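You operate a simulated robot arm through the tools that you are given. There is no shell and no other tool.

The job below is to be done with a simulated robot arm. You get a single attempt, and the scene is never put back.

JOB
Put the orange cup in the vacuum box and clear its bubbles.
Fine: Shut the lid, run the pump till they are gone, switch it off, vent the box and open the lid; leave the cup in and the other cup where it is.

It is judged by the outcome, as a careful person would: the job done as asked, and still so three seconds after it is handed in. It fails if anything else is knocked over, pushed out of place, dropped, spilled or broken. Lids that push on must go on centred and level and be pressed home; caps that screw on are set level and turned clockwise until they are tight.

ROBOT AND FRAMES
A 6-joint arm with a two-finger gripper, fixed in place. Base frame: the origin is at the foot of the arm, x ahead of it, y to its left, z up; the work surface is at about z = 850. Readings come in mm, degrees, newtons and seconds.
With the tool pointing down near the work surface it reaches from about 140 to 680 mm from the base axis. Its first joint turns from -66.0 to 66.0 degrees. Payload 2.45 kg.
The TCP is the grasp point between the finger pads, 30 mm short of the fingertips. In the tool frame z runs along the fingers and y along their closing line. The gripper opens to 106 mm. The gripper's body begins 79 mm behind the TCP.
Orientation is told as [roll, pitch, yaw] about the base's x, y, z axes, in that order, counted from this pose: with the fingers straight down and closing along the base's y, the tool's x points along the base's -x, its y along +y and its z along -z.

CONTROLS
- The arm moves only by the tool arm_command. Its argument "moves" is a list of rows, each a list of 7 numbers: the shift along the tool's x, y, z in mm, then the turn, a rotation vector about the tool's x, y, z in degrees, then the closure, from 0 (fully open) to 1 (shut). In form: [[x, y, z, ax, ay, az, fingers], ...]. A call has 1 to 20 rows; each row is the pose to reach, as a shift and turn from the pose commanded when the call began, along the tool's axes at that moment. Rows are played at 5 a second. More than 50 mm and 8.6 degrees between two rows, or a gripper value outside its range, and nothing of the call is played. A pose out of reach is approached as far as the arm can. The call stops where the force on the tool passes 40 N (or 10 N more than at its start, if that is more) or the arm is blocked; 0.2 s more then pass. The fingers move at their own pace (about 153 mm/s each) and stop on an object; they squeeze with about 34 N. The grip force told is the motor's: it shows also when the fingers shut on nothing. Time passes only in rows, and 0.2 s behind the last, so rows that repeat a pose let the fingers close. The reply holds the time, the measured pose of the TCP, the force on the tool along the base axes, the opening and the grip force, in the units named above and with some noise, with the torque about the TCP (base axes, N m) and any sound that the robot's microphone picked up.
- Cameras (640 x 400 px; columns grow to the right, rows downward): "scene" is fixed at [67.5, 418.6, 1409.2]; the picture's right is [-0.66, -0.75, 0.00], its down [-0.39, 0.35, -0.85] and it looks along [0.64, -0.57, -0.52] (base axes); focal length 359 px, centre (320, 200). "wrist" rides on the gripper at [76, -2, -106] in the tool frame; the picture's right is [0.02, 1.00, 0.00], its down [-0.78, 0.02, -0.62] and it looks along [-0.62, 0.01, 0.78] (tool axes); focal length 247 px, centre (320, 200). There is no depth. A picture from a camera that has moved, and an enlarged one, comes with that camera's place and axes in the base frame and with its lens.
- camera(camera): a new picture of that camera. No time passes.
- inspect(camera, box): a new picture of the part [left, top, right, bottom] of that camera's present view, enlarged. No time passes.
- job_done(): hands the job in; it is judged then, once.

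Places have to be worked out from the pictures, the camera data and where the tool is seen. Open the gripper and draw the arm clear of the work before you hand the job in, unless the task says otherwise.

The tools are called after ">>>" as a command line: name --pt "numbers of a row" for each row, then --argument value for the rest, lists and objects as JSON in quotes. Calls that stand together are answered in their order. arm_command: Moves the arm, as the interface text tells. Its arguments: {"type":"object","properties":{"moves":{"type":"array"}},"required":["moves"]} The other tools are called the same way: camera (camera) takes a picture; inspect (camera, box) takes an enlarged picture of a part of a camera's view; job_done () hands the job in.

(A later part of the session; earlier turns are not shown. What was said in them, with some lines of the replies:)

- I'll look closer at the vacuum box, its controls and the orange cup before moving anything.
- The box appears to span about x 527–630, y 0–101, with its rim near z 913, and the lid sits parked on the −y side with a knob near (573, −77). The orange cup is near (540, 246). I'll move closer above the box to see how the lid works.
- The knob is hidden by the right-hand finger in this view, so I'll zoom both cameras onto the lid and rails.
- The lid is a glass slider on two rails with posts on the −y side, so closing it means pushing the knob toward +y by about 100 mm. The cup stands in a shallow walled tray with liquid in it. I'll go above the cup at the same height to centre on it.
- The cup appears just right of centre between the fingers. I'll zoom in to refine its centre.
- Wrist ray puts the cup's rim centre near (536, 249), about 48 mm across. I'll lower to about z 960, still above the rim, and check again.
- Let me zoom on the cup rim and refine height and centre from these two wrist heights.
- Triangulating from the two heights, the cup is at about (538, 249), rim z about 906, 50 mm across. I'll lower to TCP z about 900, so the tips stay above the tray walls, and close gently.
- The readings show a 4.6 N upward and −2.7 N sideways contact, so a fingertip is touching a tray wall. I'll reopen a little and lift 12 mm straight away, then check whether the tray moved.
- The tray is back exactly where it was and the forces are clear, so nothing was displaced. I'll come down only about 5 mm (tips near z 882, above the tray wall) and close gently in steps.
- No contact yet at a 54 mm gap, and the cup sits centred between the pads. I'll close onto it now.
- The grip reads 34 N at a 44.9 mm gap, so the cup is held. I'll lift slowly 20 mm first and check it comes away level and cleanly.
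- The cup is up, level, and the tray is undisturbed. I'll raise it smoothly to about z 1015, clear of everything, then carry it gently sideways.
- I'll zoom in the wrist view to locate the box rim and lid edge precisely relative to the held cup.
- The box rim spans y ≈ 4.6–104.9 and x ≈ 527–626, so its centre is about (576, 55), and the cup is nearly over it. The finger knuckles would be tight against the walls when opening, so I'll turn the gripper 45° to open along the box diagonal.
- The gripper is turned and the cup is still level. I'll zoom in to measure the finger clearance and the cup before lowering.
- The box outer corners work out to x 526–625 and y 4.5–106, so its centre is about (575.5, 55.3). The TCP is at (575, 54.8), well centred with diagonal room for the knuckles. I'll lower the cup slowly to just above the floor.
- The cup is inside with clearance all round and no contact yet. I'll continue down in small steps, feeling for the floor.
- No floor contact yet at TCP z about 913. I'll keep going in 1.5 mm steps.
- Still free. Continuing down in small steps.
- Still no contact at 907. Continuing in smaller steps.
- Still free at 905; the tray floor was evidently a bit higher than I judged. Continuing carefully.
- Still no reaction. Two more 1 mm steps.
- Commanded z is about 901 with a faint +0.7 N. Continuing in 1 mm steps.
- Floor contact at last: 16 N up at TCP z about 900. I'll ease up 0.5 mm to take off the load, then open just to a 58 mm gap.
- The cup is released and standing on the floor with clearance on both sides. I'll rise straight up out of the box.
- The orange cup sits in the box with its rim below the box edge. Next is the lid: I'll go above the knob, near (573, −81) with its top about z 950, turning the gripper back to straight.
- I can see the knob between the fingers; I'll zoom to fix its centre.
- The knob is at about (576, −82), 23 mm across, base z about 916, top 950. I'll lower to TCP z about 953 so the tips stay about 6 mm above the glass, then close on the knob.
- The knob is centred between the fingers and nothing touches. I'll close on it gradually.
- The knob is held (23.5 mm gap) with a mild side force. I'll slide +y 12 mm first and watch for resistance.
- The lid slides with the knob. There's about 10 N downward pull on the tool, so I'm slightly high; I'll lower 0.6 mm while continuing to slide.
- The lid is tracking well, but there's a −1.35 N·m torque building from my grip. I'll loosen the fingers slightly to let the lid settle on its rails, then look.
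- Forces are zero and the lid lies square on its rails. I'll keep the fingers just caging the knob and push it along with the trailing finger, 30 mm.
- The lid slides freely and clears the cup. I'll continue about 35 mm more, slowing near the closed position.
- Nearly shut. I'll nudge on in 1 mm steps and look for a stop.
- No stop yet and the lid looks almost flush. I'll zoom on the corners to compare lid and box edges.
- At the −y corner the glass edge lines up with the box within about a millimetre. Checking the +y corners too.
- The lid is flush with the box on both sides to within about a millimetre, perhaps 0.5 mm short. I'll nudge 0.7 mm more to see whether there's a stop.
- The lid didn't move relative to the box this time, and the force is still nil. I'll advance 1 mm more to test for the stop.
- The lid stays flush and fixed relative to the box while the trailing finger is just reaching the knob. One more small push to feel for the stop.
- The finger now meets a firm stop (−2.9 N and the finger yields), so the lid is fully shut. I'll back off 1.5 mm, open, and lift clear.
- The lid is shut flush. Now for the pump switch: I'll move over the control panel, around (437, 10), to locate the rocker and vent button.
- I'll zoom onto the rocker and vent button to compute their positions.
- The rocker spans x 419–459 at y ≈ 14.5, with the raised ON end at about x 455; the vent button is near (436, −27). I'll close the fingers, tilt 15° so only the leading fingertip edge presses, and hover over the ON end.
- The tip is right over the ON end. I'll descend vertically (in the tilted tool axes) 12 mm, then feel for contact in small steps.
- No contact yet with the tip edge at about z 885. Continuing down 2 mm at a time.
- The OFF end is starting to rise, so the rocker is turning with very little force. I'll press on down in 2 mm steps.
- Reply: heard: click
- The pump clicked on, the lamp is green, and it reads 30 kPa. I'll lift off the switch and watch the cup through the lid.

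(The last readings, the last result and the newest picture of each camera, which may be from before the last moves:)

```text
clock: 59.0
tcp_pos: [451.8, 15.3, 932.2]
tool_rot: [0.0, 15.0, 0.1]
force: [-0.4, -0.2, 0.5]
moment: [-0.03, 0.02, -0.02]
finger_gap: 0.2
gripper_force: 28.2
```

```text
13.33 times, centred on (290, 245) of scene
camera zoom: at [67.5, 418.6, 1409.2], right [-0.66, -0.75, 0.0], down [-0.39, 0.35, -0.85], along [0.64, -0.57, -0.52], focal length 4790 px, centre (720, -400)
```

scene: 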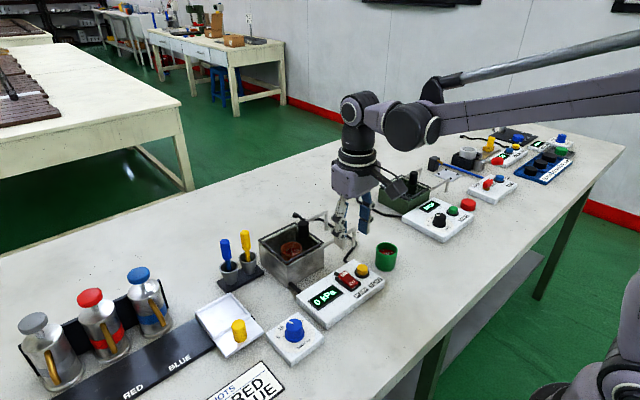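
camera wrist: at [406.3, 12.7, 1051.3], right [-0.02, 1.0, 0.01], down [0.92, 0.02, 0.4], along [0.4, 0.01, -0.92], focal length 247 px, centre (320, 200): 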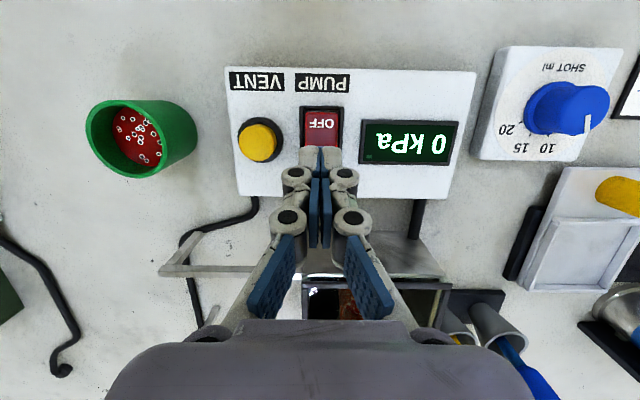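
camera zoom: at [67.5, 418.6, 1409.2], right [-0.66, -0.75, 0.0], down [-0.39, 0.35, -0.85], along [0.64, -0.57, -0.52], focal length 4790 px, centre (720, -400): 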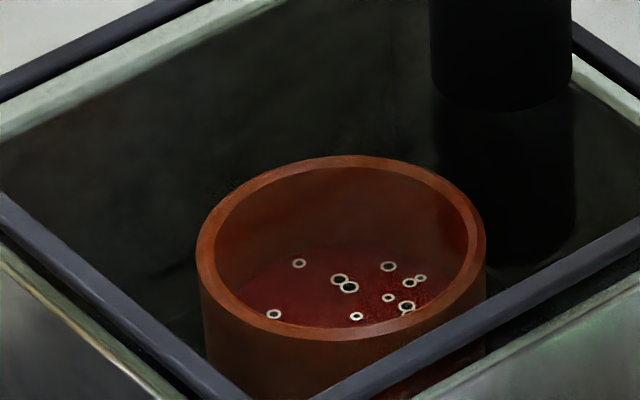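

Pressure is dropping (50 kPa of vacuum) and bubbles remain. While watching, I'll move the fingertip to hover over the OFF end.

>>> arm_command --pt "14.5 0 3.88 0 0 0 1" --pt "28.98 0 7.76 0 0 0 1" --pt "28.98 0 7.76 0 0 0 1"

>>> inspect --camera "scene" --box '[250, 210, 390, 310]'

>>> inspect --camera "scene" --box '[270, 230, 310, 260]'

```text
clock: 59.8
tcp_pos: [420.8, 16.0, 931.0]
tool_rot: [0.0, 15.0, 0.0]
force: [0.4, 0.0, -0.2]
moment: [-0.02, 0.0, 0.03]
finger_gap: 0.0
gripper_force: 28.8
```

```text
4.00 times, centred on (320, 260) of scene
camera zoom: at [67.5, 418.6, 1409.2], right [-0.66, -0.75, 0.0], down [-0.39, 0.35, -0.85], along [0.64, -0.57, -0.52], focal length 1437 px, centre (320, -40)
```

zoom: 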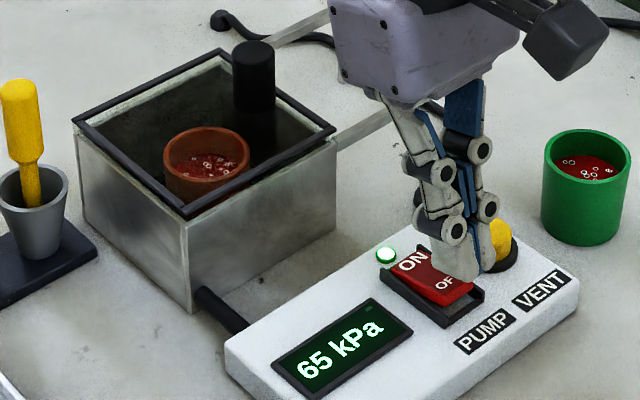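

```text
13.33 times, centred on (290, 245) of scene
camera zoom: at [67.5, 418.6, 1409.2], right [-0.66, -0.75, 0.0], down [-0.39, 0.35, -0.85], along [0.64, -0.57, -0.52], focal length 4790 px, centre (720, -400)
```

zoom: 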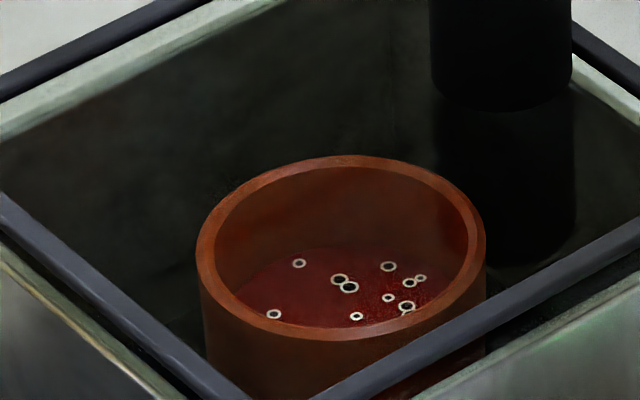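

Vacuum at 65 kPa and still bubbly. I'll wait a second and check again, including the wrist view.

>>> arm_command --pt "0 0 0 0 0 0 1" --pt "0 0 0 0 0 0 1" --pt "0 0 0 0 0 0 1" --pt "0 0 0 0 0 0 1" --pt "0 0 0 0 0 0 1"

>>> inspect --camera "scene" --box '[250, 210, 390, 310]'

>>> inspect --camera "scene" --box '[270, 230, 310, 260]'

>>> camera --camera "wrist"

```text
clock: 61.0
tcp_pos: [422.3, 15.4, 931.9]
tool_rot: [0.0, 14.9, 0.0]
force: [0.0, 0.1, -0.1]
moment: [0.02, 0.02, -0.03]
finger_gap: 0.1
gripper_force: 28.8
```

```text
4.00 times, centred on (320, 260) of scene
camera zoom: at [67.5, 418.6, 1409.2], right [-0.66, -0.75, 0.0], down [-0.39, 0.35, -0.85], along [0.64, -0.57, -0.52], focal length 1437 px, centre (320, -40)
```

zoom: 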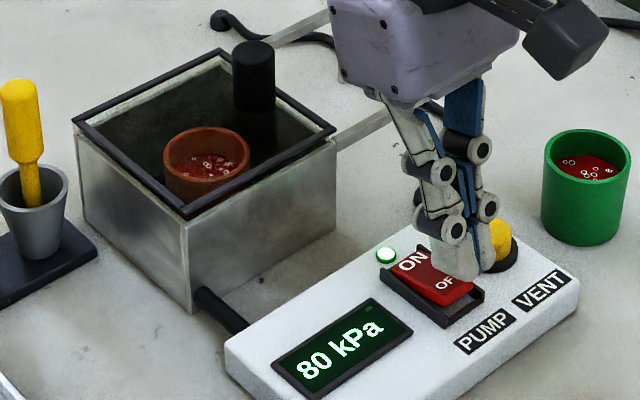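

```text
13.33 times, centred on (290, 245) of scene
camera zoom: at [67.5, 418.6, 1409.2], right [-0.66, -0.75, 0.0], down [-0.39, 0.35, -0.85], along [0.64, -0.57, -0.52], focal length 4790 px, centre (720, -400)
```

zoom: 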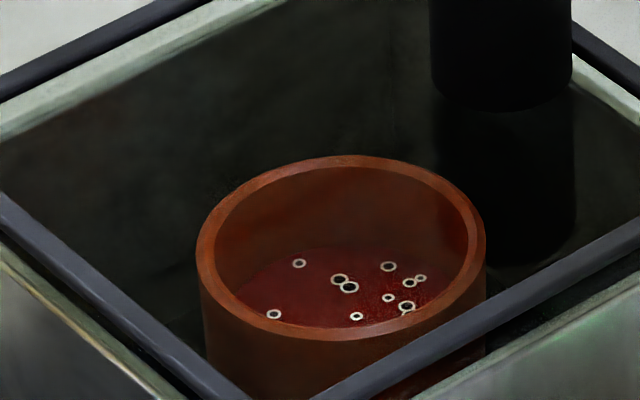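

```text
taken
camera wrist: at [376.8, 14.2, 1052.3], right [-0.02, 1.0, 0.01], down [0.92, 0.02, 0.4], along [0.4, 0.01, -0.92], focal length 247 px, centre (320, 200)
```

wrist: 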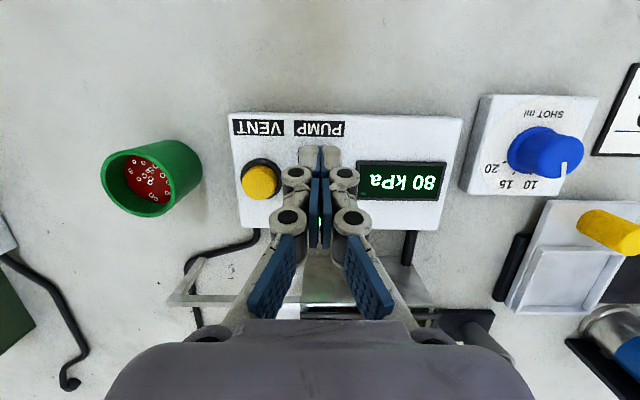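

Now 80 kPa; the bubbles are unchanged so far. Waiting about 2 more seconds.

>>> arm_command --pt "0 0 0 0 0 0 1" --pt "0 0 0 0 0 0 1" --pt "0 0 0 0 0 0 1" --pt "0 0 0 0 0 0 1" --pt "0 0 0 0 0 0 1" --pt "0 0 0 0 0 0 1" --pt "0 0 0 0 0 0 1" --pt "0 0 0 0 0 0 1" --pt "0 0 0 0 0 0 1"

>>> inspect --camera "scene" --box '[250, 210, 390, 310]'

>>> inspect --camera "scene" --box '[270, 230, 310, 260]'

```text
clock: 63.0
tcp_pos: [422.4, 14.8, 930.6]
tool_rot: [0.0, 14.9, 0.0]
force: [0.5, 0.2, 0.6]
moment: [0.02, -0.01, 0.03]
finger_gap: 0.2
gripper_force: 28.3
```

```text
4.00 times, centred on (320, 260) of scene
camera zoom: at [67.5, 418.6, 1409.2], right [-0.66, -0.75, 0.0], down [-0.39, 0.35, -0.85], along [0.64, -0.57, -0.52], focal length 1437 px, centre (320, -40)
```

zoom: 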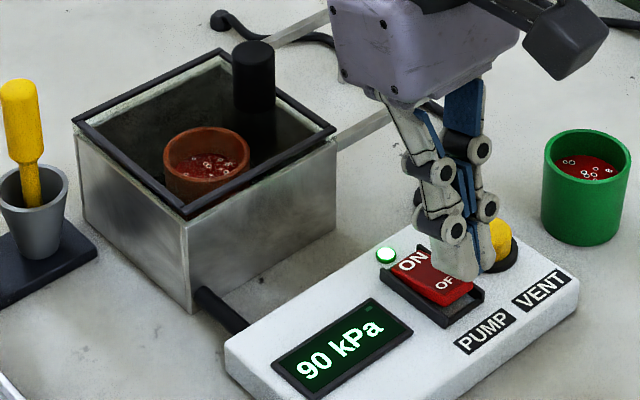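

```text
13.33 times, centred on (290, 245) of scene
camera zoom: at [67.5, 418.6, 1409.2], right [-0.66, -0.75, 0.0], down [-0.39, 0.35, -0.85], along [0.64, -0.57, -0.52], focal length 4790 px, centre (720, -400)
```

zoom: 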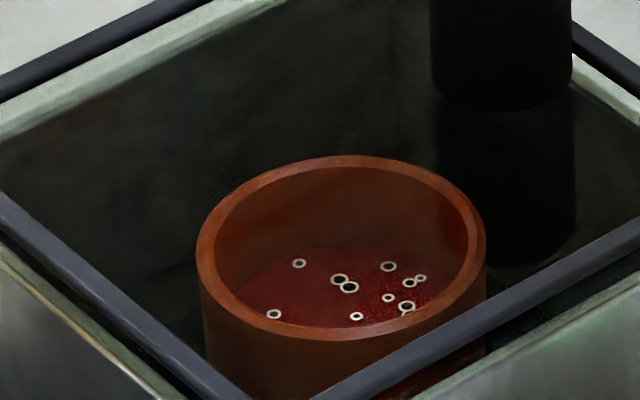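

At 90 kPa, no change yet. I'll keep waiting and watching.

>>> arm_command --pt "0 0 0 0 0 0 1" --pt "0 0 0 0 0 0 1" --pt "0 0 0 0 0 0 1" --pt "0 0 0 0 0 0 1" --pt "0 0 0 0 0 0 1" --pt "0 0 0 0 0 0 1" --pt "0 0 0 0 0 0 1" --pt "0 0 0 0 0 0 1" --pt "0 0 0 0 0 0 1" --pt "0 0 0 0 0 0 1" --pt "0 0 0 0 0 0 1" --pt "0 0 0 0 0 0 1"

>>> inspect --camera "scene" --box '[250, 210, 390, 310]'

>>> inspect --camera "scene" --box '[270, 230, 310, 260]'

```text
clock: 65.6
tcp_pos: [421.5, 15.6, 931.9]
tool_rot: [0.0, 15.0, 0.0]
force: [0.0, -0.6, -0.3]
moment: [0.02, -0.01, 0.0]
finger_gap: 0.1
gripper_force: 28.4
```

```text
4.00 times, centred on (320, 260) of scene
camera zoom: at [67.5, 418.6, 1409.2], right [-0.66, -0.75, 0.0], down [-0.39, 0.35, -0.85], along [0.64, -0.57, -0.52], focal length 1437 px, centre (320, -40)
```

zoom: 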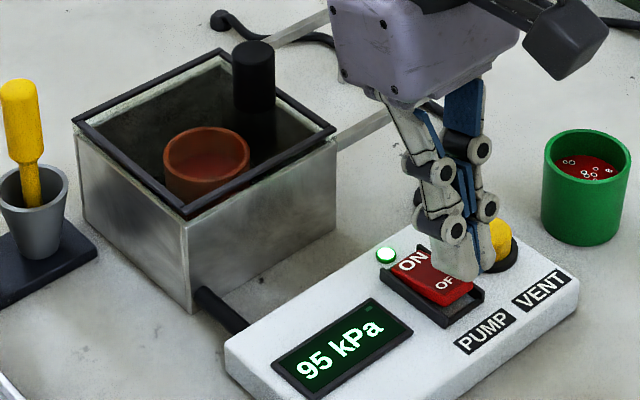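

```text
13.33 times, centred on (290, 245) of scene
camera zoom: at [67.5, 418.6, 1409.2], right [-0.66, -0.75, 0.0], down [-0.39, 0.35, -0.85], along [0.64, -0.57, -0.52], focal length 4790 px, centre (720, -400)
```

zoom: 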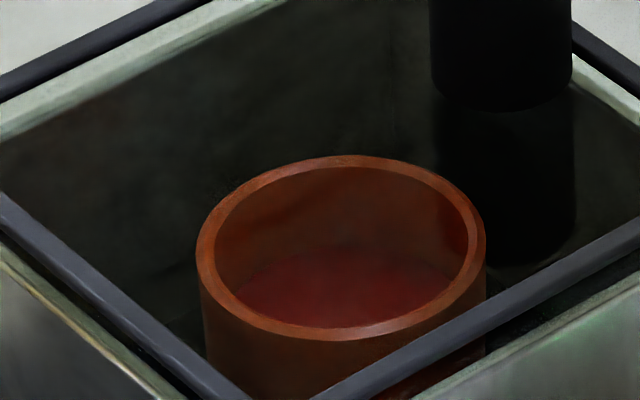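

All visible bubbles are gone at 95 kPa. I'll press the OFF end now with the same stroke that worked for ON.

>>> arm_command --pt "-1.55 0 5.8 0 0 0 1" --pt "-3.11 0 11.59 0 0 0 1" --pt "-3.62 0 13.52 0 0 0 1" --pt "-4.14 0 15.45 0 0 0 1" --pt "-4.66 0 17.39 0 0 0 1" --pt "-5.05 0 18.83 0 0 0 1"

>>> inspect --camera "scene" --box '[250, 210, 390, 310]'

```text
clock: 67.0
tcp_pos: [420.6, 15.6, 913.3]
tool_rot: [0.1, 15.0, -0.1]
force: [5.0, -1.6, 24.7]
moment: [0.01, -0.23, 0.04]
finger_gap: 6.2
gripper_force: 28.7
```

```text
4.00 times, centred on (320, 260) of scene
camera zoom: at [67.3, 418.6, 1409.2], right [-0.66, -0.75, 0.0], down [-0.39, 0.35, -0.85], along [0.64, -0.57, -0.52], focal length 1437 px, centre (320, -40)
```

zoom: 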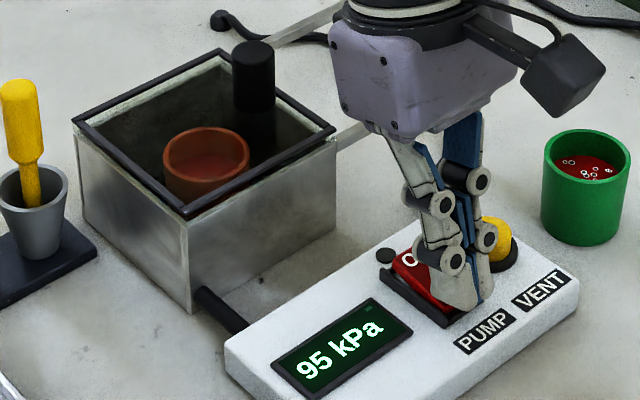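

The lamp is out, so the pump is off, and 24.7 N says the rocker is fully down. I'll lift off right away and check the switch and the cup.

>>> arm_command --pt "1.3 0 -4.83 0 0 0 1" --pt "5.2 0 -19.3 0 0 0 1" --pt "11 0 -41 0 0 0 1" --pt "11 0 -41 0 0 0 1"

>>> inspect --camera "scene" --box '[250, 210, 390, 310]'

>>> camera --camera "wrist"

```text
clock: 68.0
tcp_pos: [420.7, 14.4, 953.7]
tool_rot: [0.0, 15.0, 0.1]
force: [0.1, 0.3, 0.6]
moment: [-0.01, 0.02, -0.01]
finger_gap: 0.0
gripper_force: 28.2
```

```text
4.00 times, centred on (320, 260) of scene
camera zoom: at [67.5, 418.6, 1409.2], right [-0.66, -0.75, 0.0], down [-0.39, 0.35, -0.85], along [0.64, -0.57, -0.52], focal length 1437 px, centre (320, -40)
```

zoom: 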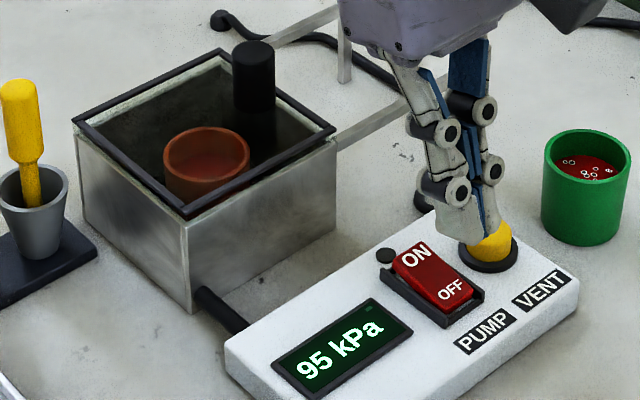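

```text
taken
camera wrist: at [376.5, 12.9, 1075.3], right [-0.02, 1.0, 0.01], down [0.92, 0.02, 0.4], along [0.4, 0.01, -0.92], focal length 247 px, centre (320, 200)
```

wrist: 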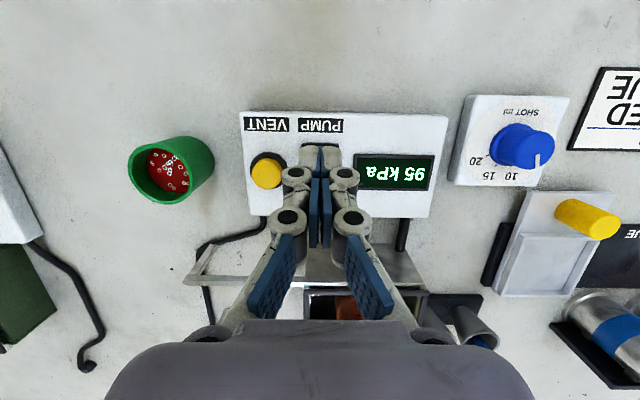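

The switch is OFF, the lamp is out, and the vacuum holds at 95 kPa. Before venting I'll look straight into the cup with the wrist camera to be sure no bubbles hide at the near side.

>>> arm_command --pt "-17 6.5 -24 0 -3 0 0.8" --pt "-35 13 -46 0 -6 0 0.6" --pt "-53 20 -69 0 -9 0 0.5" --pt "-71 27 -92 0 -12 0 0.4" --pt "-89 33.5 -115 0 -15 0 0.4" --pt "-106.8 40 -138.4 0 -15 0 0.4" --pt "-106.8 40 -138.4 0 -15 0 0.4"

>>> camera --camera "wrist"

>>> inspect --camera "wrist" --box '[260, 60, 400, 170]'

```text
clock: 69.6
tcp_pos: [559.1, 55.6, 1061.0]
tool_rot: [0.0, 0.0, 0.0]
force: [0.1, -0.2, 0.0]
moment: [0.0, 0.02, 0.02]
finger_gap: 63.6
gripper_force: 0.1
```

```text
taken
camera wrist: at [484.4, 53.3, 1165.4], right [-0.02, 1.0, 0.0], down [0.78, 0.02, 0.62], along [0.62, 0.01, -0.78], focal length 247 px, centre (320, 200)
```

wrist: 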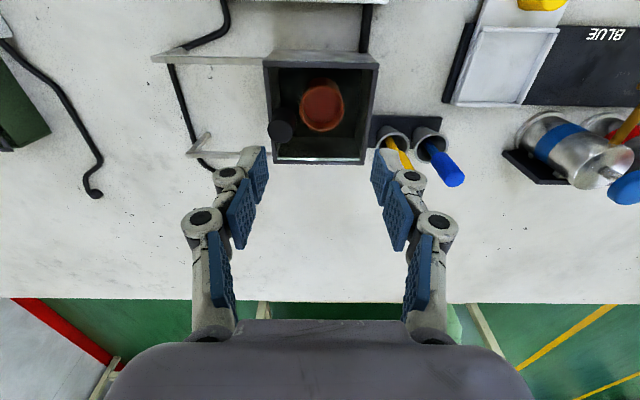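

```text
3.64 times, centred on (330, 115) of wrist
camera zoom: at [484.4, 53.3, 1165.4], right [-0.02, 1.0, 0.0], down [0.78, 0.02, 0.62], along [0.62, 0.01, -0.78], focal length 898 px, centre (284, 509)
```

zoom: 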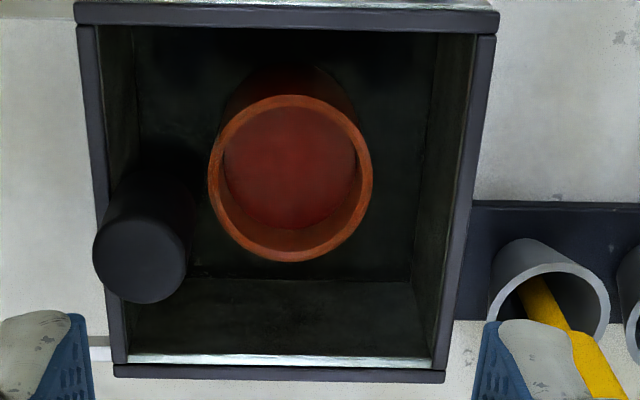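

The liquid is completely clear of bubbles. Now to the VENT button, about (437, −29) with its top near z 882: I'll move across high, close the fingers, then hover above it.

>>> arm_command --pt "30 -20 0 0 0 0 0.6" --pt "62 -42 0 0 0 0 0.8" --pt "94 -64 0 0 0 0 1" --pt "122.5 -84.5 0 0 0 0 1" --pt "122.5 -84.5 35 0 0 0 1" --pt "122.5 -84.5 75 0 0 0 1" --pt "122.5 -84.5 110 0 0 0 1" --pt "122.5 -84.5 129 0 0 0 1" --pt "122.5 -84.5 129 0 0 0 1"

>>> inspect --camera "scene" --box '[300, 225, 400, 315]'

>>> camera --camera "wrist"

```text
clock: 71.6
tcp_pos: [438.7, -29.5, 932.9]
tool_rot: [0.0, 0.0, 0.0]
force: [-0.7, -0.1, 0.5]
moment: [0.02, 0.01, 0.01]
finger_gap: 0.2
gripper_force: 28.9
```

```text
4.44 times, centred on (350, 270) of scene
camera zoom: at [67.5, 418.6, 1409.2], right [-0.66, -0.75, 0.0], down [-0.39, 0.35, -0.85], along [0.64, -0.57, -0.52], focal length 1597 px, centre (187, -111)
```

zoom: 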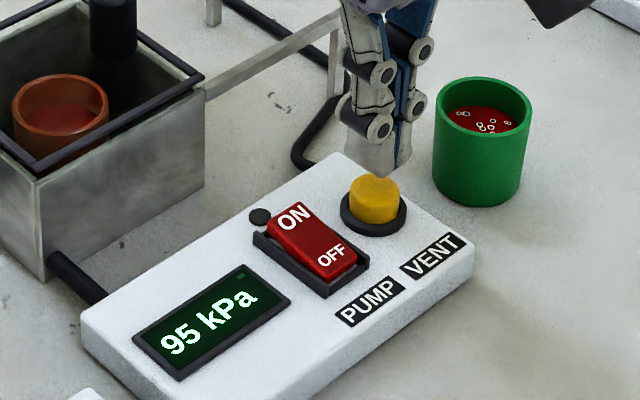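

```text
taken
camera wrist: at [363.6, -31.5, 1036.8], right [-0.02, 1.0, 0.0], down [0.78, 0.02, 0.62], along [0.62, 0.01, -0.78], focal length 247 px, centre (320, 200)
```

wrist: 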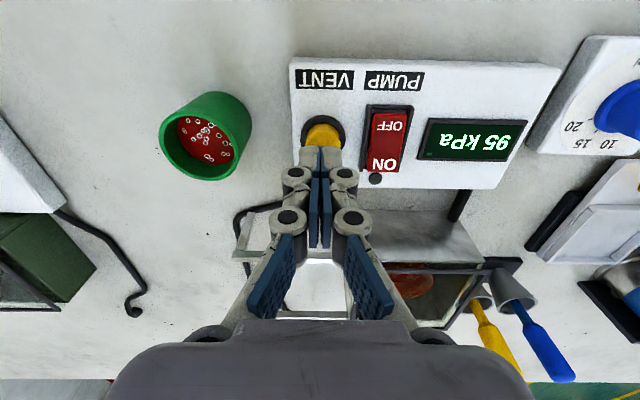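

The tip is over the button. I'll descend 17 mm, then press in small steps and hold.

>>> arm_command --pt "0 0 6 0 0 0 1" --pt "0 0 12 0 0 0 1" --pt "0 0 17 0 0 0 1" --pt "0 0 17 0 0 0 1"

>>> inspect --camera "scene" --box '[300, 225, 400, 315]'

```text
clock: 72.6
tcp_pos: [438.2, -30.1, 914.9]
tool_rot: [0.0, 0.0, 0.0]
force: [0.6, 0.0, 1.7]
moment: [0.02, -0.01, 0.0]
finger_gap: 6.0
gripper_force: 28.3
```

```text
4.44 times, centred on (350, 270) of scene
camera zoom: at [67.5, 418.6, 1409.2], right [-0.66, -0.75, 0.0], down [-0.39, 0.35, -0.85], along [0.64, -0.57, -0.52], focal length 1597 px, centre (187, -111)
```

zoom: 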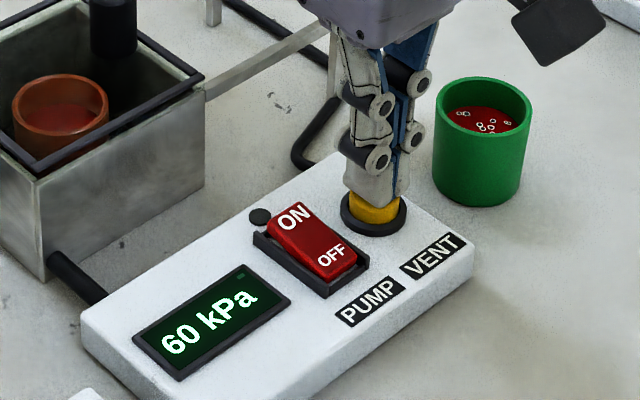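

The button is down and the pressure is falling (60 kPa). I'll hold it here until it reads zero.

>>> arm_command --pt "0 0 0 0 0 0 1" --pt "0 0 0 0 0 0 1" --pt "0 0 0 0 0 0 1" --pt "0 0 0 0 0 0 1" --pt "0 0 0 0 0 0 1" --pt "0 0 0 0 0 0 1" --pt "0 0 0 0 0 0 1" --pt "0 0 0 0 0 0 1" --pt "0 0 0 0 0 0 1" --pt "0 0 0 0 0 0 1"

>>> inspect --camera "scene" --box '[250, 210, 400, 315]'

```text
clock: 74.8
tcp_pos: [438.5, -28.5, 913.7]
tool_rot: [0.0, 0.0, 0.0]
force: [-0.6, -0.6, 1.5]
moment: [0.02, 0.01, 0.01]
finger_gap: 5.7
gripper_force: 28.4
```

```text
3.81 times, centred on (325, 262) of scene
camera zoom: at [67.5, 418.6, 1409.2], right [-0.66, -0.75, 0.0], down [-0.39, 0.35, -0.85], along [0.64, -0.57, -0.52], focal length 1369 px, centre (301, -38)
```

zoom: 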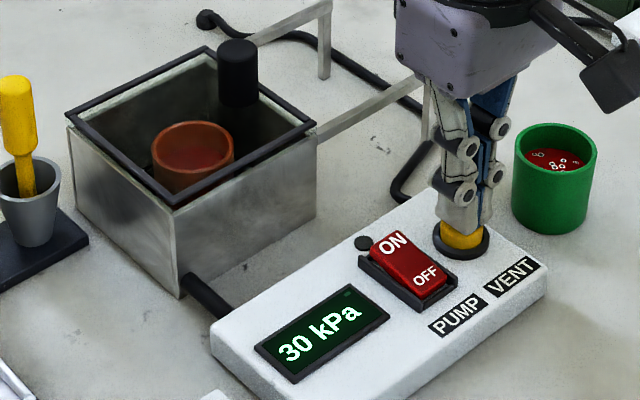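

Down to 30 kPa and still falling. I'll keep holding.

>>> arm_command --pt "0 0 0 0 0 0 1" --pt "0 0 0 0 0 0 1" --pt "0 0 0 0 0 0 1" --pt "0 0 0 0 0 0 1" --pt "0 0 0 0 0 0 1" --pt "0 0 0 0 0 0 1" --pt "0 0 0 0 0 0 1" --pt "0 0 0 0 0 0 1" --pt "0 0 0 0 0 0 1" --pt "0 0 0 0 0 0 1" --pt "0 0 0 0 0 0 1" --pt "0 0 0 0 0 0 1" --pt "0 0 0 0 0 0 1" --pt "0 0 0 0 0 0 1" --pt "0 0 0 0 0 0 1"

>>> inspect --camera "scene" --box '[250, 210, 400, 315]'

```text
clock: 78.0
tcp_pos: [437.5, -29.3, 914.3]
tool_rot: [-0.1, 0.0, 0.0]
force: [0.2, -0.8, 0.9]
moment: [-0.01, -0.01, 0.0]
finger_gap: 5.9
gripper_force: 29.3
```

```text
3.81 times, centred on (325, 262) of scene
camera zoom: at [67.5, 418.6, 1409.2], right [-0.66, -0.75, 0.0], down [-0.39, 0.35, -0.85], along [0.64, -0.57, -0.52], focal length 1369 px, centre (301, -38)
```

zoom: 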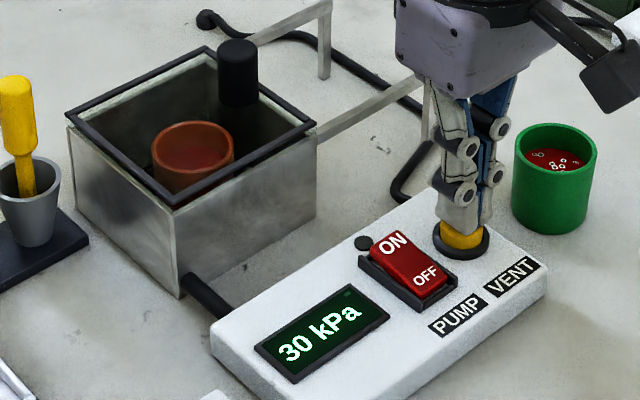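

The reading has stuck at 30 kPa, so the button isn't quite down far enough. I'll press a further 2 mm.

>>> arm_command --pt "0 0 0.7 0 0 0 1" --pt "0 0 1.4 0 0 0 1" --pt "0 0 2 0 0 0 1" --pt "0 0 2 0 0 0 1" --pt "0 0 2 0 0 0 1"

>>> inspect --camera "scene" --box '[250, 210, 400, 315]'

```text
clock: 79.2
tcp_pos: [437.6, -29.5, 911.8]
tool_rot: [-0.1, 0.0, 0.0]
force: [-1.5, -0.4, 3.3]
moment: [0.01, 0.05, -0.01]
finger_gap: 6.2
gripper_force: 28.6
heard: click
```

```text
3.81 times, centred on (325, 262) of scene
camera zoom: at [67.5, 418.6, 1409.2], right [-0.66, -0.75, 0.0], down [-0.39, 0.35, -0.85], along [0.64, -0.57, -0.52], focal length 1369 px, centre (301, -38)
```

zoom: 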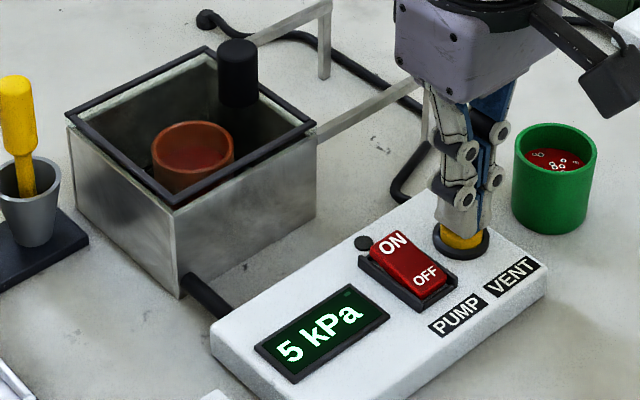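

That clicked and the gauge is down to 5 kPa. I'll hold another 1.5 seconds for it to reach zero.

>>> arm_command --pt "0 0 0 0 0 0 1" --pt "0 0 0 0 0 0 1" --pt "0 0 0 0 0 0 1" --pt "0 0 0 0 0 0 1" --pt "0 0 0 0 0 0 1" --pt "0 0 0 0 0 0 1" --pt "0 0 0 0 0 0 1" --pt "0 0 0 0 0 0 1"

>>> inspect --camera "scene" --box '[250, 210, 400, 315]'

```text
clock: 81.0
tcp_pos: [438.2, -29.2, 911.9]
tool_rot: [0.0, 0.0, 0.0]
force: [-0.1, 0.3, 2.6]
moment: [0.01, -0.01, -0.02]
finger_gap: 6.0
gripper_force: 28.6
```

```text
3.81 times, centred on (325, 262) of scene
camera zoom: at [67.5, 418.6, 1409.2], right [-0.66, -0.75, 0.0], down [-0.39, 0.35, -0.85], along [0.64, -0.57, -0.52], focal length 1369 px, centre (301, -38)
```

zoom: 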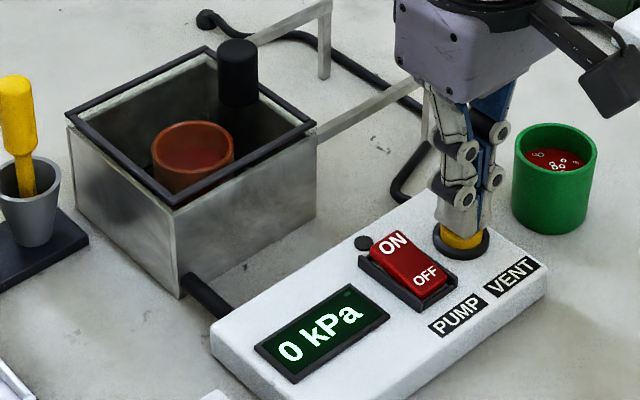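

The gauge reads 0 kPa. I'll hold one more second for good measure, then lift straight up clear of the panel.

>>> arm_command --pt "0 0 0 0 0 0 1" --pt "0 0 0 0 0 0 1" --pt "0 0 0 0 0 0 1" --pt "0 0 0 0 0 0 1" --pt "0 0 0 0 0 0 1" --pt "0 0 -5 0 0 0 1" --pt "0 0 -25 0 0 0 1" --pt "0 0 -60 0 0 0 1" --pt "0 0 -100 0 0 0 1" --pt "0 0 -118 0 0 0 0.8" --pt "0 0 -118 0 0 0 0.5"

>>> inspect --camera "scene" --box '[250, 210, 400, 315]'

```text
clock: 83.4
tcp_pos: [435.1, -29.2, 1028.1]
tool_rot: [0.0, 0.1, -0.1]
force: [-0.8, -1.0, 0.4]
moment: [-0.03, -0.04, 0.0]
finger_gap: 53.2
gripper_force: 0.0
```

```text
3.81 times, centred on (325, 262) of scene
camera zoom: at [67.5, 418.6, 1409.2], right [-0.66, -0.75, 0.0], down [-0.39, 0.35, -0.85], along [0.64, -0.57, -0.52], focal length 1369 px, centre (301, -38)
```

zoom: 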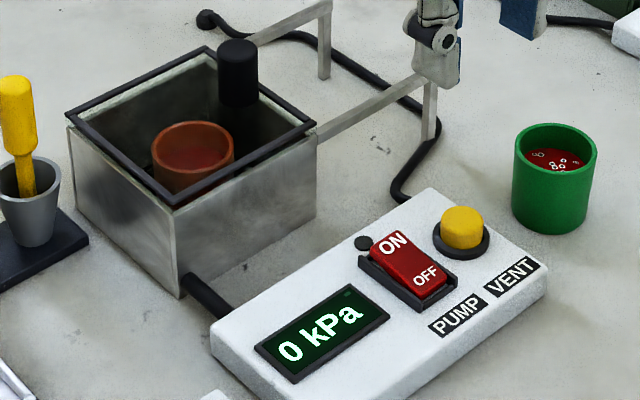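

Everything reads 0 kPa with the switch OFF. I'll return above the lid knob, near (575, 19), with the fingers part open.

>>> arm_command --pt "-20 7 0 0 0 0 0.5" --pt "-50 17.5 0 0 0 0 0.5" --pt "-85 30 0 0 0 0 0.5" --pt "-118 41.5 0 0 0 0 0.5" --pt "-138 48.5 0 0 0 0 0.5" --pt "-138 48.5 0 0 0 0 0.5"

>>> camera --camera "wrist"

>>> inspect --camera "wrist" --box '[270, 30, 430, 190]'

```text
clock: 84.8
tcp_pos: [574.2, 19.0, 1030.2]
tool_rot: [0.1, 0.0, 0.0]
force: [-0.5, -0.1, -0.6]
moment: [0.03, 0.0, -0.04]
finger_gap: 53.0
gripper_force: 0.1
```

```text
taken
camera wrist: at [499.0, 16.7, 1134.7], right [-0.02, 1.0, 0.0], down [0.78, 0.02, 0.62], along [0.62, 0.01, -0.78], focal length 247 px, centre (320, 200)
```

wrist: 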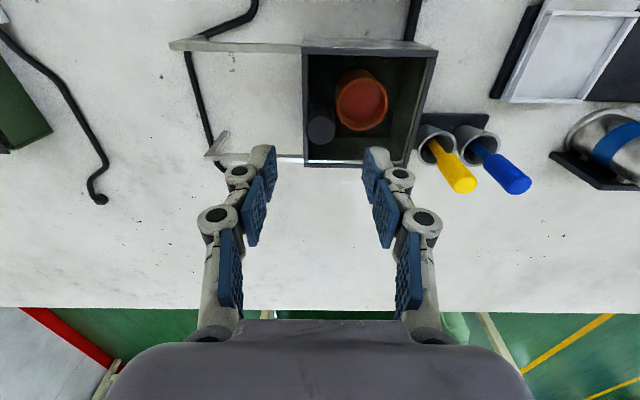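

```text
2.50 times, centred on (350, 110) of wrist
camera zoom: at [499.0, 16.7, 1134.7], right [-0.02, 1.0, 0.0], down [0.78, 0.02, 0.62], along [0.62, 0.01, -0.78], focal length 617 px, centre (245, 425)
```

zoom: 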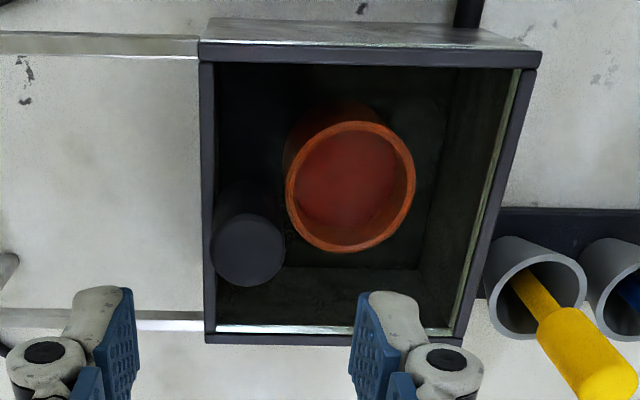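

The knob is at (576, 18.5), right under the TCP. I'll lower around it to z about 953.7 and close loosely to a 26 mm cage as before.

>>> arm_command --pt "0 0 20 0 0 0 0.5" --pt "0 0 42 0 0 0 0.5" --pt "0 0 60 0 0 0 0.5" --pt "0 0 71 0 0 0 0.5" --pt "0 0 76.5 0 0 0 0.5" --pt "0 0 76.5 0 0 0 0.6" --pt "0 0 76.5 0 0 0 0.68" --pt "0 0 76.5 0 0 0 0.74" --pt "0 0 76.5 0 0 0 0.74"

>>> camera --camera "wrist"

>>> inspect --camera "scene" --box '[250, 180, 370, 290]'

```text
clock: 86.8
tcp_pos: [576.8, 19.0, 953.0]
tool_rot: [0.1, 0.0, 0.0]
force: [-0.3, -0.8, 0.1]
moment: [0.0, -0.01, 0.02]
finger_gap: 27.3
gripper_force: 0.0
```

```text
taken
camera wrist: at [500.2, 17.9, 1058.0], right [-0.02, 1.0, 0.0], down [0.78, 0.02, 0.62], along [0.62, 0.01, -0.78], focal length 247 px, centre (320, 200)
```

wrist: 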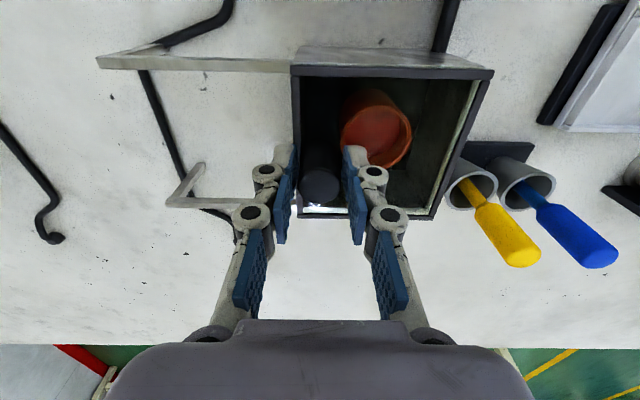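

```text
3.64 times, centred on (310, 235) of scene
camera zoom: at [67.5, 418.6, 1409.2], right [-0.66, -0.75, 0.0], down [-0.39, 0.35, -0.85], along [0.64, -0.57, -0.52], focal length 1306 px, centre (356, 73)
```

zoom: 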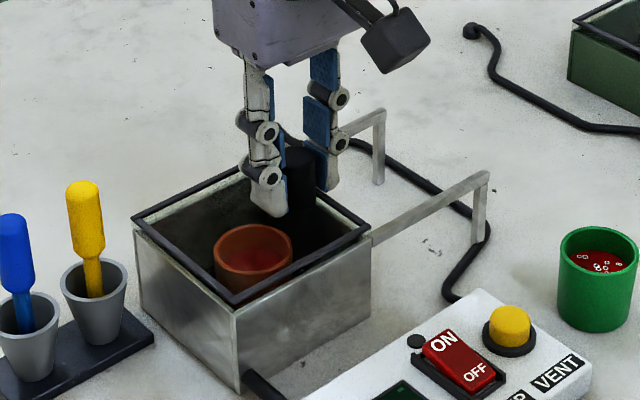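

The knob is caged with no contact forces. I'll slide it back toward −y, starting with 20 mm.

>>> arm_command --pt "0 -2 0 0 0 0 0.74" --pt "0 -5 0 0 0 0 0.74" --pt "0 -10 0 0 0 0 0.74" --pt "0 -15 0 0 0 0 0.74" --pt "0 -20 0 0 0 0 0.74"

>>> inspect --camera "scene" --box '[250, 180, 370, 290]'

```text
clock: 88.0
tcp_pos: [575.0, -1.4, 953.3]
tool_rot: [-0.1, 0.0, -0.1]
force: [0.4, -0.4, 0.0]
moment: [-0.01, 0.03, 0.0]
finger_gap: 27.5
gripper_force: 0.1
```

```text
3.64 times, centred on (310, 235) of scene
camera zoom: at [67.5, 418.6, 1409.2], right [-0.66, -0.75, 0.0], down [-0.39, 0.35, -0.85], along [0.64, -0.57, -0.52], focal length 1306 px, centre (356, 73)
```

zoom: 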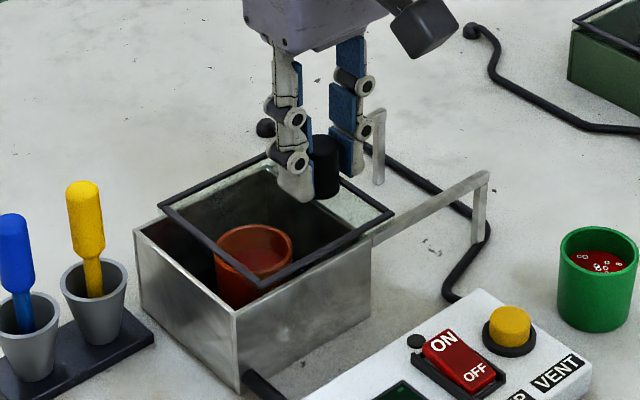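

The lid is opening smoothly with almost no force. I'll continue about 72 mm further.

>>> arm_command --pt "0 -4 0 0 0 0 0.74" --pt "0 -10 0 0 0 0 0.74" --pt "0 -17 0 0 0 0 0.74" --pt "0 -24 0 0 0 0 0.74" --pt "0 -31 0 0 0 0 0.74" --pt "0 -38 0 0 0 0 0.74" --pt "0 -45 0 0 0 0 0.74" --pt "0 -52 0 0 0 0 0.74" --pt "0 -59 0 0 0 0 0.74" --pt "0 -65 0 0 0 0 0.74" --pt "0 -69 0 0 0 0 0.74" --pt "0 -72 0 0 0 0 0.74"

>>> inspect --camera "scene" --box '[250, 180, 390, 300]'

>>> camera --camera "wrist"

```text
clock: 90.6
tcp_pos: [575.4, -73.2, 954.3]
tool_rot: [0.0, 0.0, 0.0]
force: [-1.2, 1.1, -0.1]
moment: [0.02, 0.04, -0.04]
finger_gap: 27.8
gripper_force: 0.6
```

```text
3.33 times, centred on (320, 240) of scene
camera zoom: at [67.5, 418.6, 1409.2], right [-0.66, -0.75, 0.0], down [-0.39, 0.35, -0.85], along [0.64, -0.57, -0.52], focal length 1198 px, centre (320, 67)
```

zoom: 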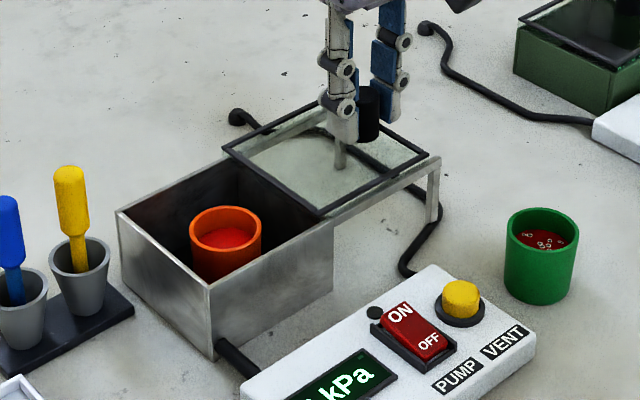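

```text
taken
camera wrist: at [500.5, -74.1, 1058.8], right [-0.02, 1.0, 0.0], down [0.78, 0.02, 0.62], along [0.62, 0.01, -0.78], focal length 247 px, centre (320, 200)
```

wrist: 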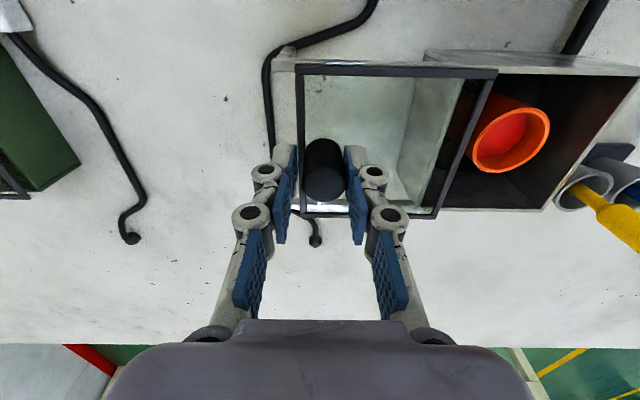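

The lid is nearly fully back. I'll push the last ~10 mm slowly to its original parked spot (knob at y ≈ −82), watching for a stop.

>>> arm_command --pt "0 -2 0 0 0 0 0.74" --pt "0 -4 0 0 0 0 0.74" --pt "0 -6 0 0 0 0 0.74" --pt "0 -7.5 0 0 0 0 0.74" --pt "0 -8.5 0 0 0 0 0.74" --pt "0 -8.5 0 0 0 0 0.74"

>>> inspect --camera "scene" --box '[250, 180, 390, 300]'

>>> inspect --camera "wrist" --box '[260, 40, 520, 230]'

```text
clock: 92.0
tcp_pos: [574.0, -82.0, 952.4]
tool_rot: [0.0, 0.0, 0.0]
force: [0.7, 0.2, -0.3]
moment: [-0.03, 0.0, -0.01]
finger_gap: 27.8
gripper_force: 0.1
```

```text
3.33 times, centred on (320, 240) of scene
camera zoom: at [67.5, 418.6, 1409.2], right [-0.66, -0.75, 0.0], down [-0.39, 0.35, -0.85], along [0.64, -0.57, -0.52], focal length 1198 px, centre (320, 67)
```

zoom: 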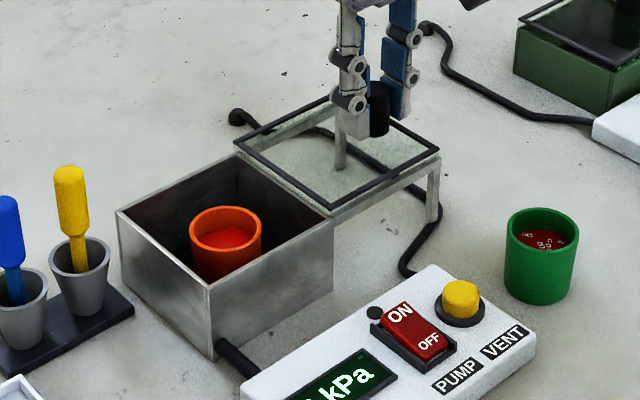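

```text
2.11 times, centred on (390, 135) of wrist
camera zoom: at [499.5, -83.4, 1058.0], right [-0.02, 1.0, 0.0], down [0.78, 0.02, 0.62], along [0.62, 0.01, -0.78], focal length 520 px, centre (173, 337)
```

zoom: 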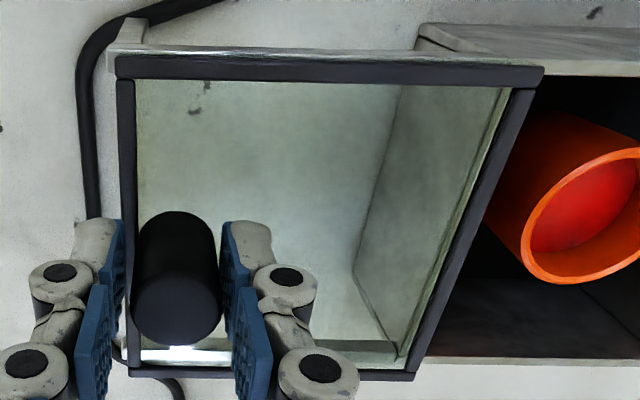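

The lid edge is at y ≈ 7.7 versus about 6.8 at the start. I'll nudge 1.5 mm more to finish, watching the force.

>>> arm_command --pt "0 -0.7 0 0 0 0 0.74" --pt "0 -1.5 0 0 0 0 0.74" --pt "0 -1.5 0 0 0 0 0.74"

>>> inspect --camera "wrist" --box '[260, 40, 520, 230]'

```text
clock: 92.8
tcp_pos: [574.3, -83.6, 953.9]
tool_rot: [0.1, 0.0, 0.1]
force: [0.0, 2.1, 0.0]
moment: [0.08, -0.05, 0.0]
finger_gap: 28.3
gripper_force: 0.7
```

```text
2.11 times, centred on (390, 135) of wrist
camera zoom: at [499.6, -84.8, 1058.2], right [-0.02, 1.0, 0.0], down [0.78, 0.02, 0.62], along [0.62, 0.01, -0.78], focal length 520 px, centre (173, 337)
```

zoom: 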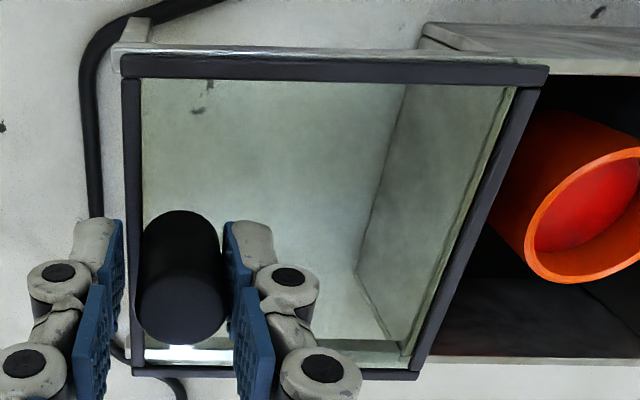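

The finger meets the open-end stop (2.1 N), so the lid is fully open again. I'll back off, open the fingers, lift straight up and withdraw.

>>> arm_command --pt "0 1.5 0 0 0 0 0.72" --pt "0 1.5 0 0 0 0 0.6" --pt "0 1.5 0 0 0 0 0.5" --pt "0 1.5 -8 0 0 0 0.5" --pt "0 1.5 -25 0 0 0 0.5" --pt "0 1.5 -60 0 0 0 0.4" --pt "0 1.5 -100 0 0 0 0.2" --pt "0 1.5 -140 0 0 0 0" --pt "0 1.5 -180 0 0 0 0" --pt "0 1.5 -200 0 0 0 0"

>>> arm_command --pt "35 25 0 0 0 0 0" --pt "70 50 0 0 0 0 0" --pt "105 75 0 0 0 0 0" --pt "140 100 0 0 0 0 0" --pt "140 100 0 0 0 0 0"

>>> camera --camera "wrist"

>>> camera --camera "scene"

>>> inspect --camera "scene" --box '[180, 180, 420, 370]'

```text
clock: 95.0
tcp_pos: [575.5, -83.1, 1153.4]
tool_rot: [0.0, -0.2, 0.0]
force: [-0.2, -0.1, -0.6]
moment: [-0.03, -0.02, 0.01]
finger_gap: 105.8
gripper_force: 0.1
```

```text
clock: 96.2
tcp_pos: [433.1, 19.2, 1154.6]
tool_rot: [0.0, 0.0, -0.1]
force: [-0.8, -0.2, -0.1]
moment: [-0.01, 0.05, 0.04]
finger_gap: 106.0
gripper_force: 0.0
```

```text
taken
camera wrist: at [358.5, 17.5, 1259.3], right [-0.02, 1.0, 0.0], down [0.78, 0.02, 0.62], along [0.62, 0.01, -0.78], focal length 247 px, centre (320, 200)
```

wrist: 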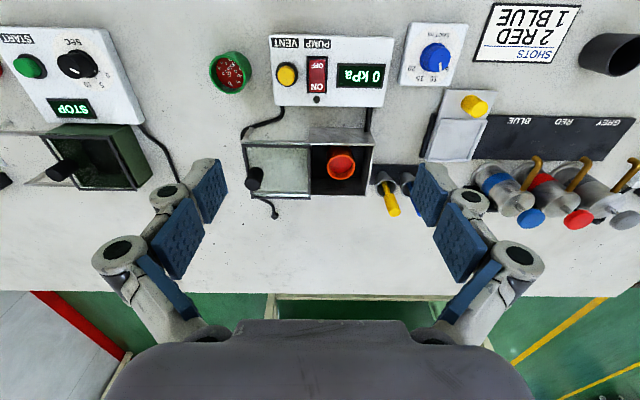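

```text
taken
```

scene: 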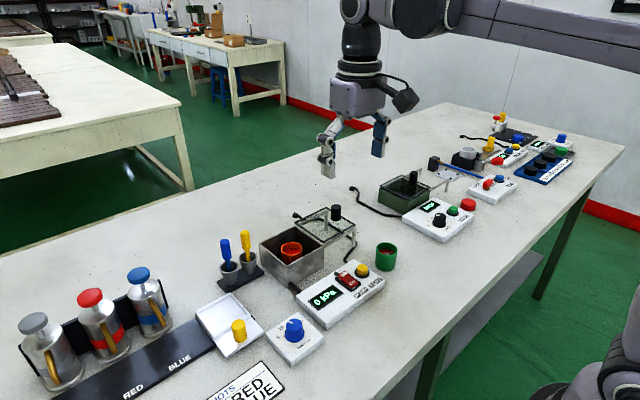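

```text
2.11 times, centred on (300, 275) of scene
camera zoom: at [67.5, 418.6, 1409.2], right [-0.66, -0.75, 0.0], down [-0.39, 0.35, -0.85], along [0.64, -0.57, -0.52], focal length 756 px, centre (362, 42)
```

zoom: 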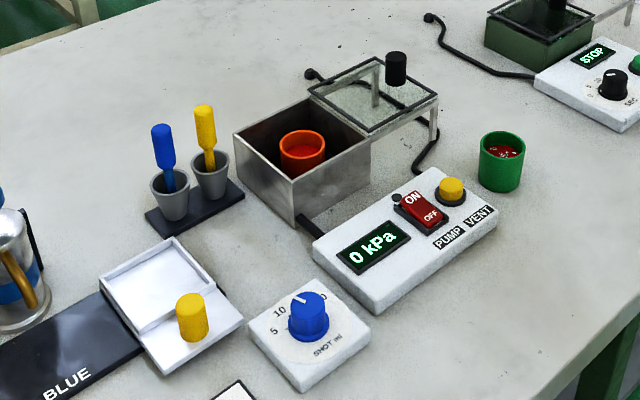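

Everything matches the starting layout, except that the orange cup is now in the box. One last look into the cup before handing in.

>>> inspect --camera "wrist" --box '[230, 20, 410, 220]'

>>> inspect --camera "scene" --box '[265, 225, 315, 275]'

```text
2.00 times, centred on (320, 120) of wrist
camera zoom: at [358.5, 17.5, 1259.3], right [-0.02, 1.0, 0.0], down [0.78, 0.02, 0.62], along [0.62, 0.01, -0.78], focal length 494 px, centre (320, 360)
```

zoom: 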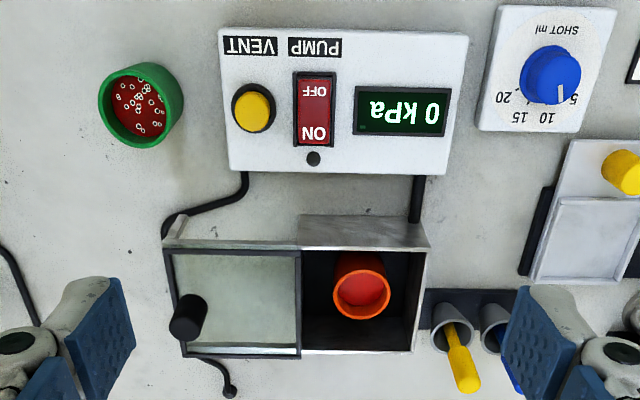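

```text
8.00 times, centred on (290, 250) of scene
camera zoom: at [67.5, 418.6, 1409.2], right [-0.66, -0.75, 0.0], down [-0.39, 0.35, -0.85], along [0.64, -0.57, -0.52], focal length 2874 px, centre (560, -200)
```

zoom: 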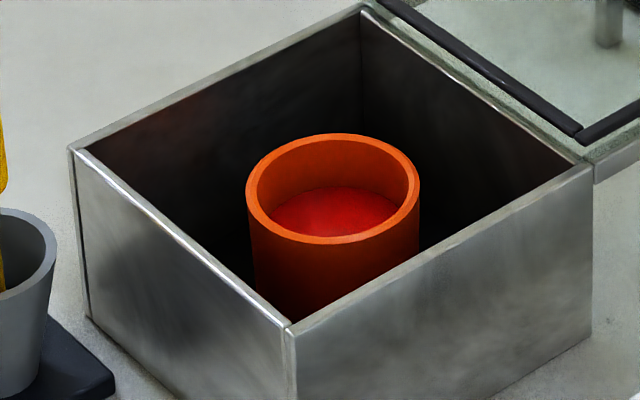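

The orange cup is upright in the box with no bubbles left. The lid is open, the pump is off and the gauge reads 0 kPa. The green cup hasn't moved, and the arm is clear with the gripper open, so I'm handing the job in.

>>> job_done

```text
The job is handed in.
```

The orange cup's bubbles are gone, and the cup is still in the vacuum box as you asked.

- **Cup:** I set it on the box floor and slid the lid shut until it met its stop. I ran the pump until the gauge reached 95 kPa and no bubbles were left. I checked from above before venting and again at the end.
- **Box:** The pump is switched off and the box is vented, with the gauge reading 0 kPa. The lid is slid fully open.
- **Everything else:** The green cup and the other items are where they were.

While I was gripping the cup, a fingertip touched the wall of its tray and shifted the tray by a few millimetres. It returned to its original position when I lifted off, and nothing spilled.

Holding VENT stalled at 30 kPa at first, so I pressed the button a little deeper until it clicked and the pressure fell to zero.
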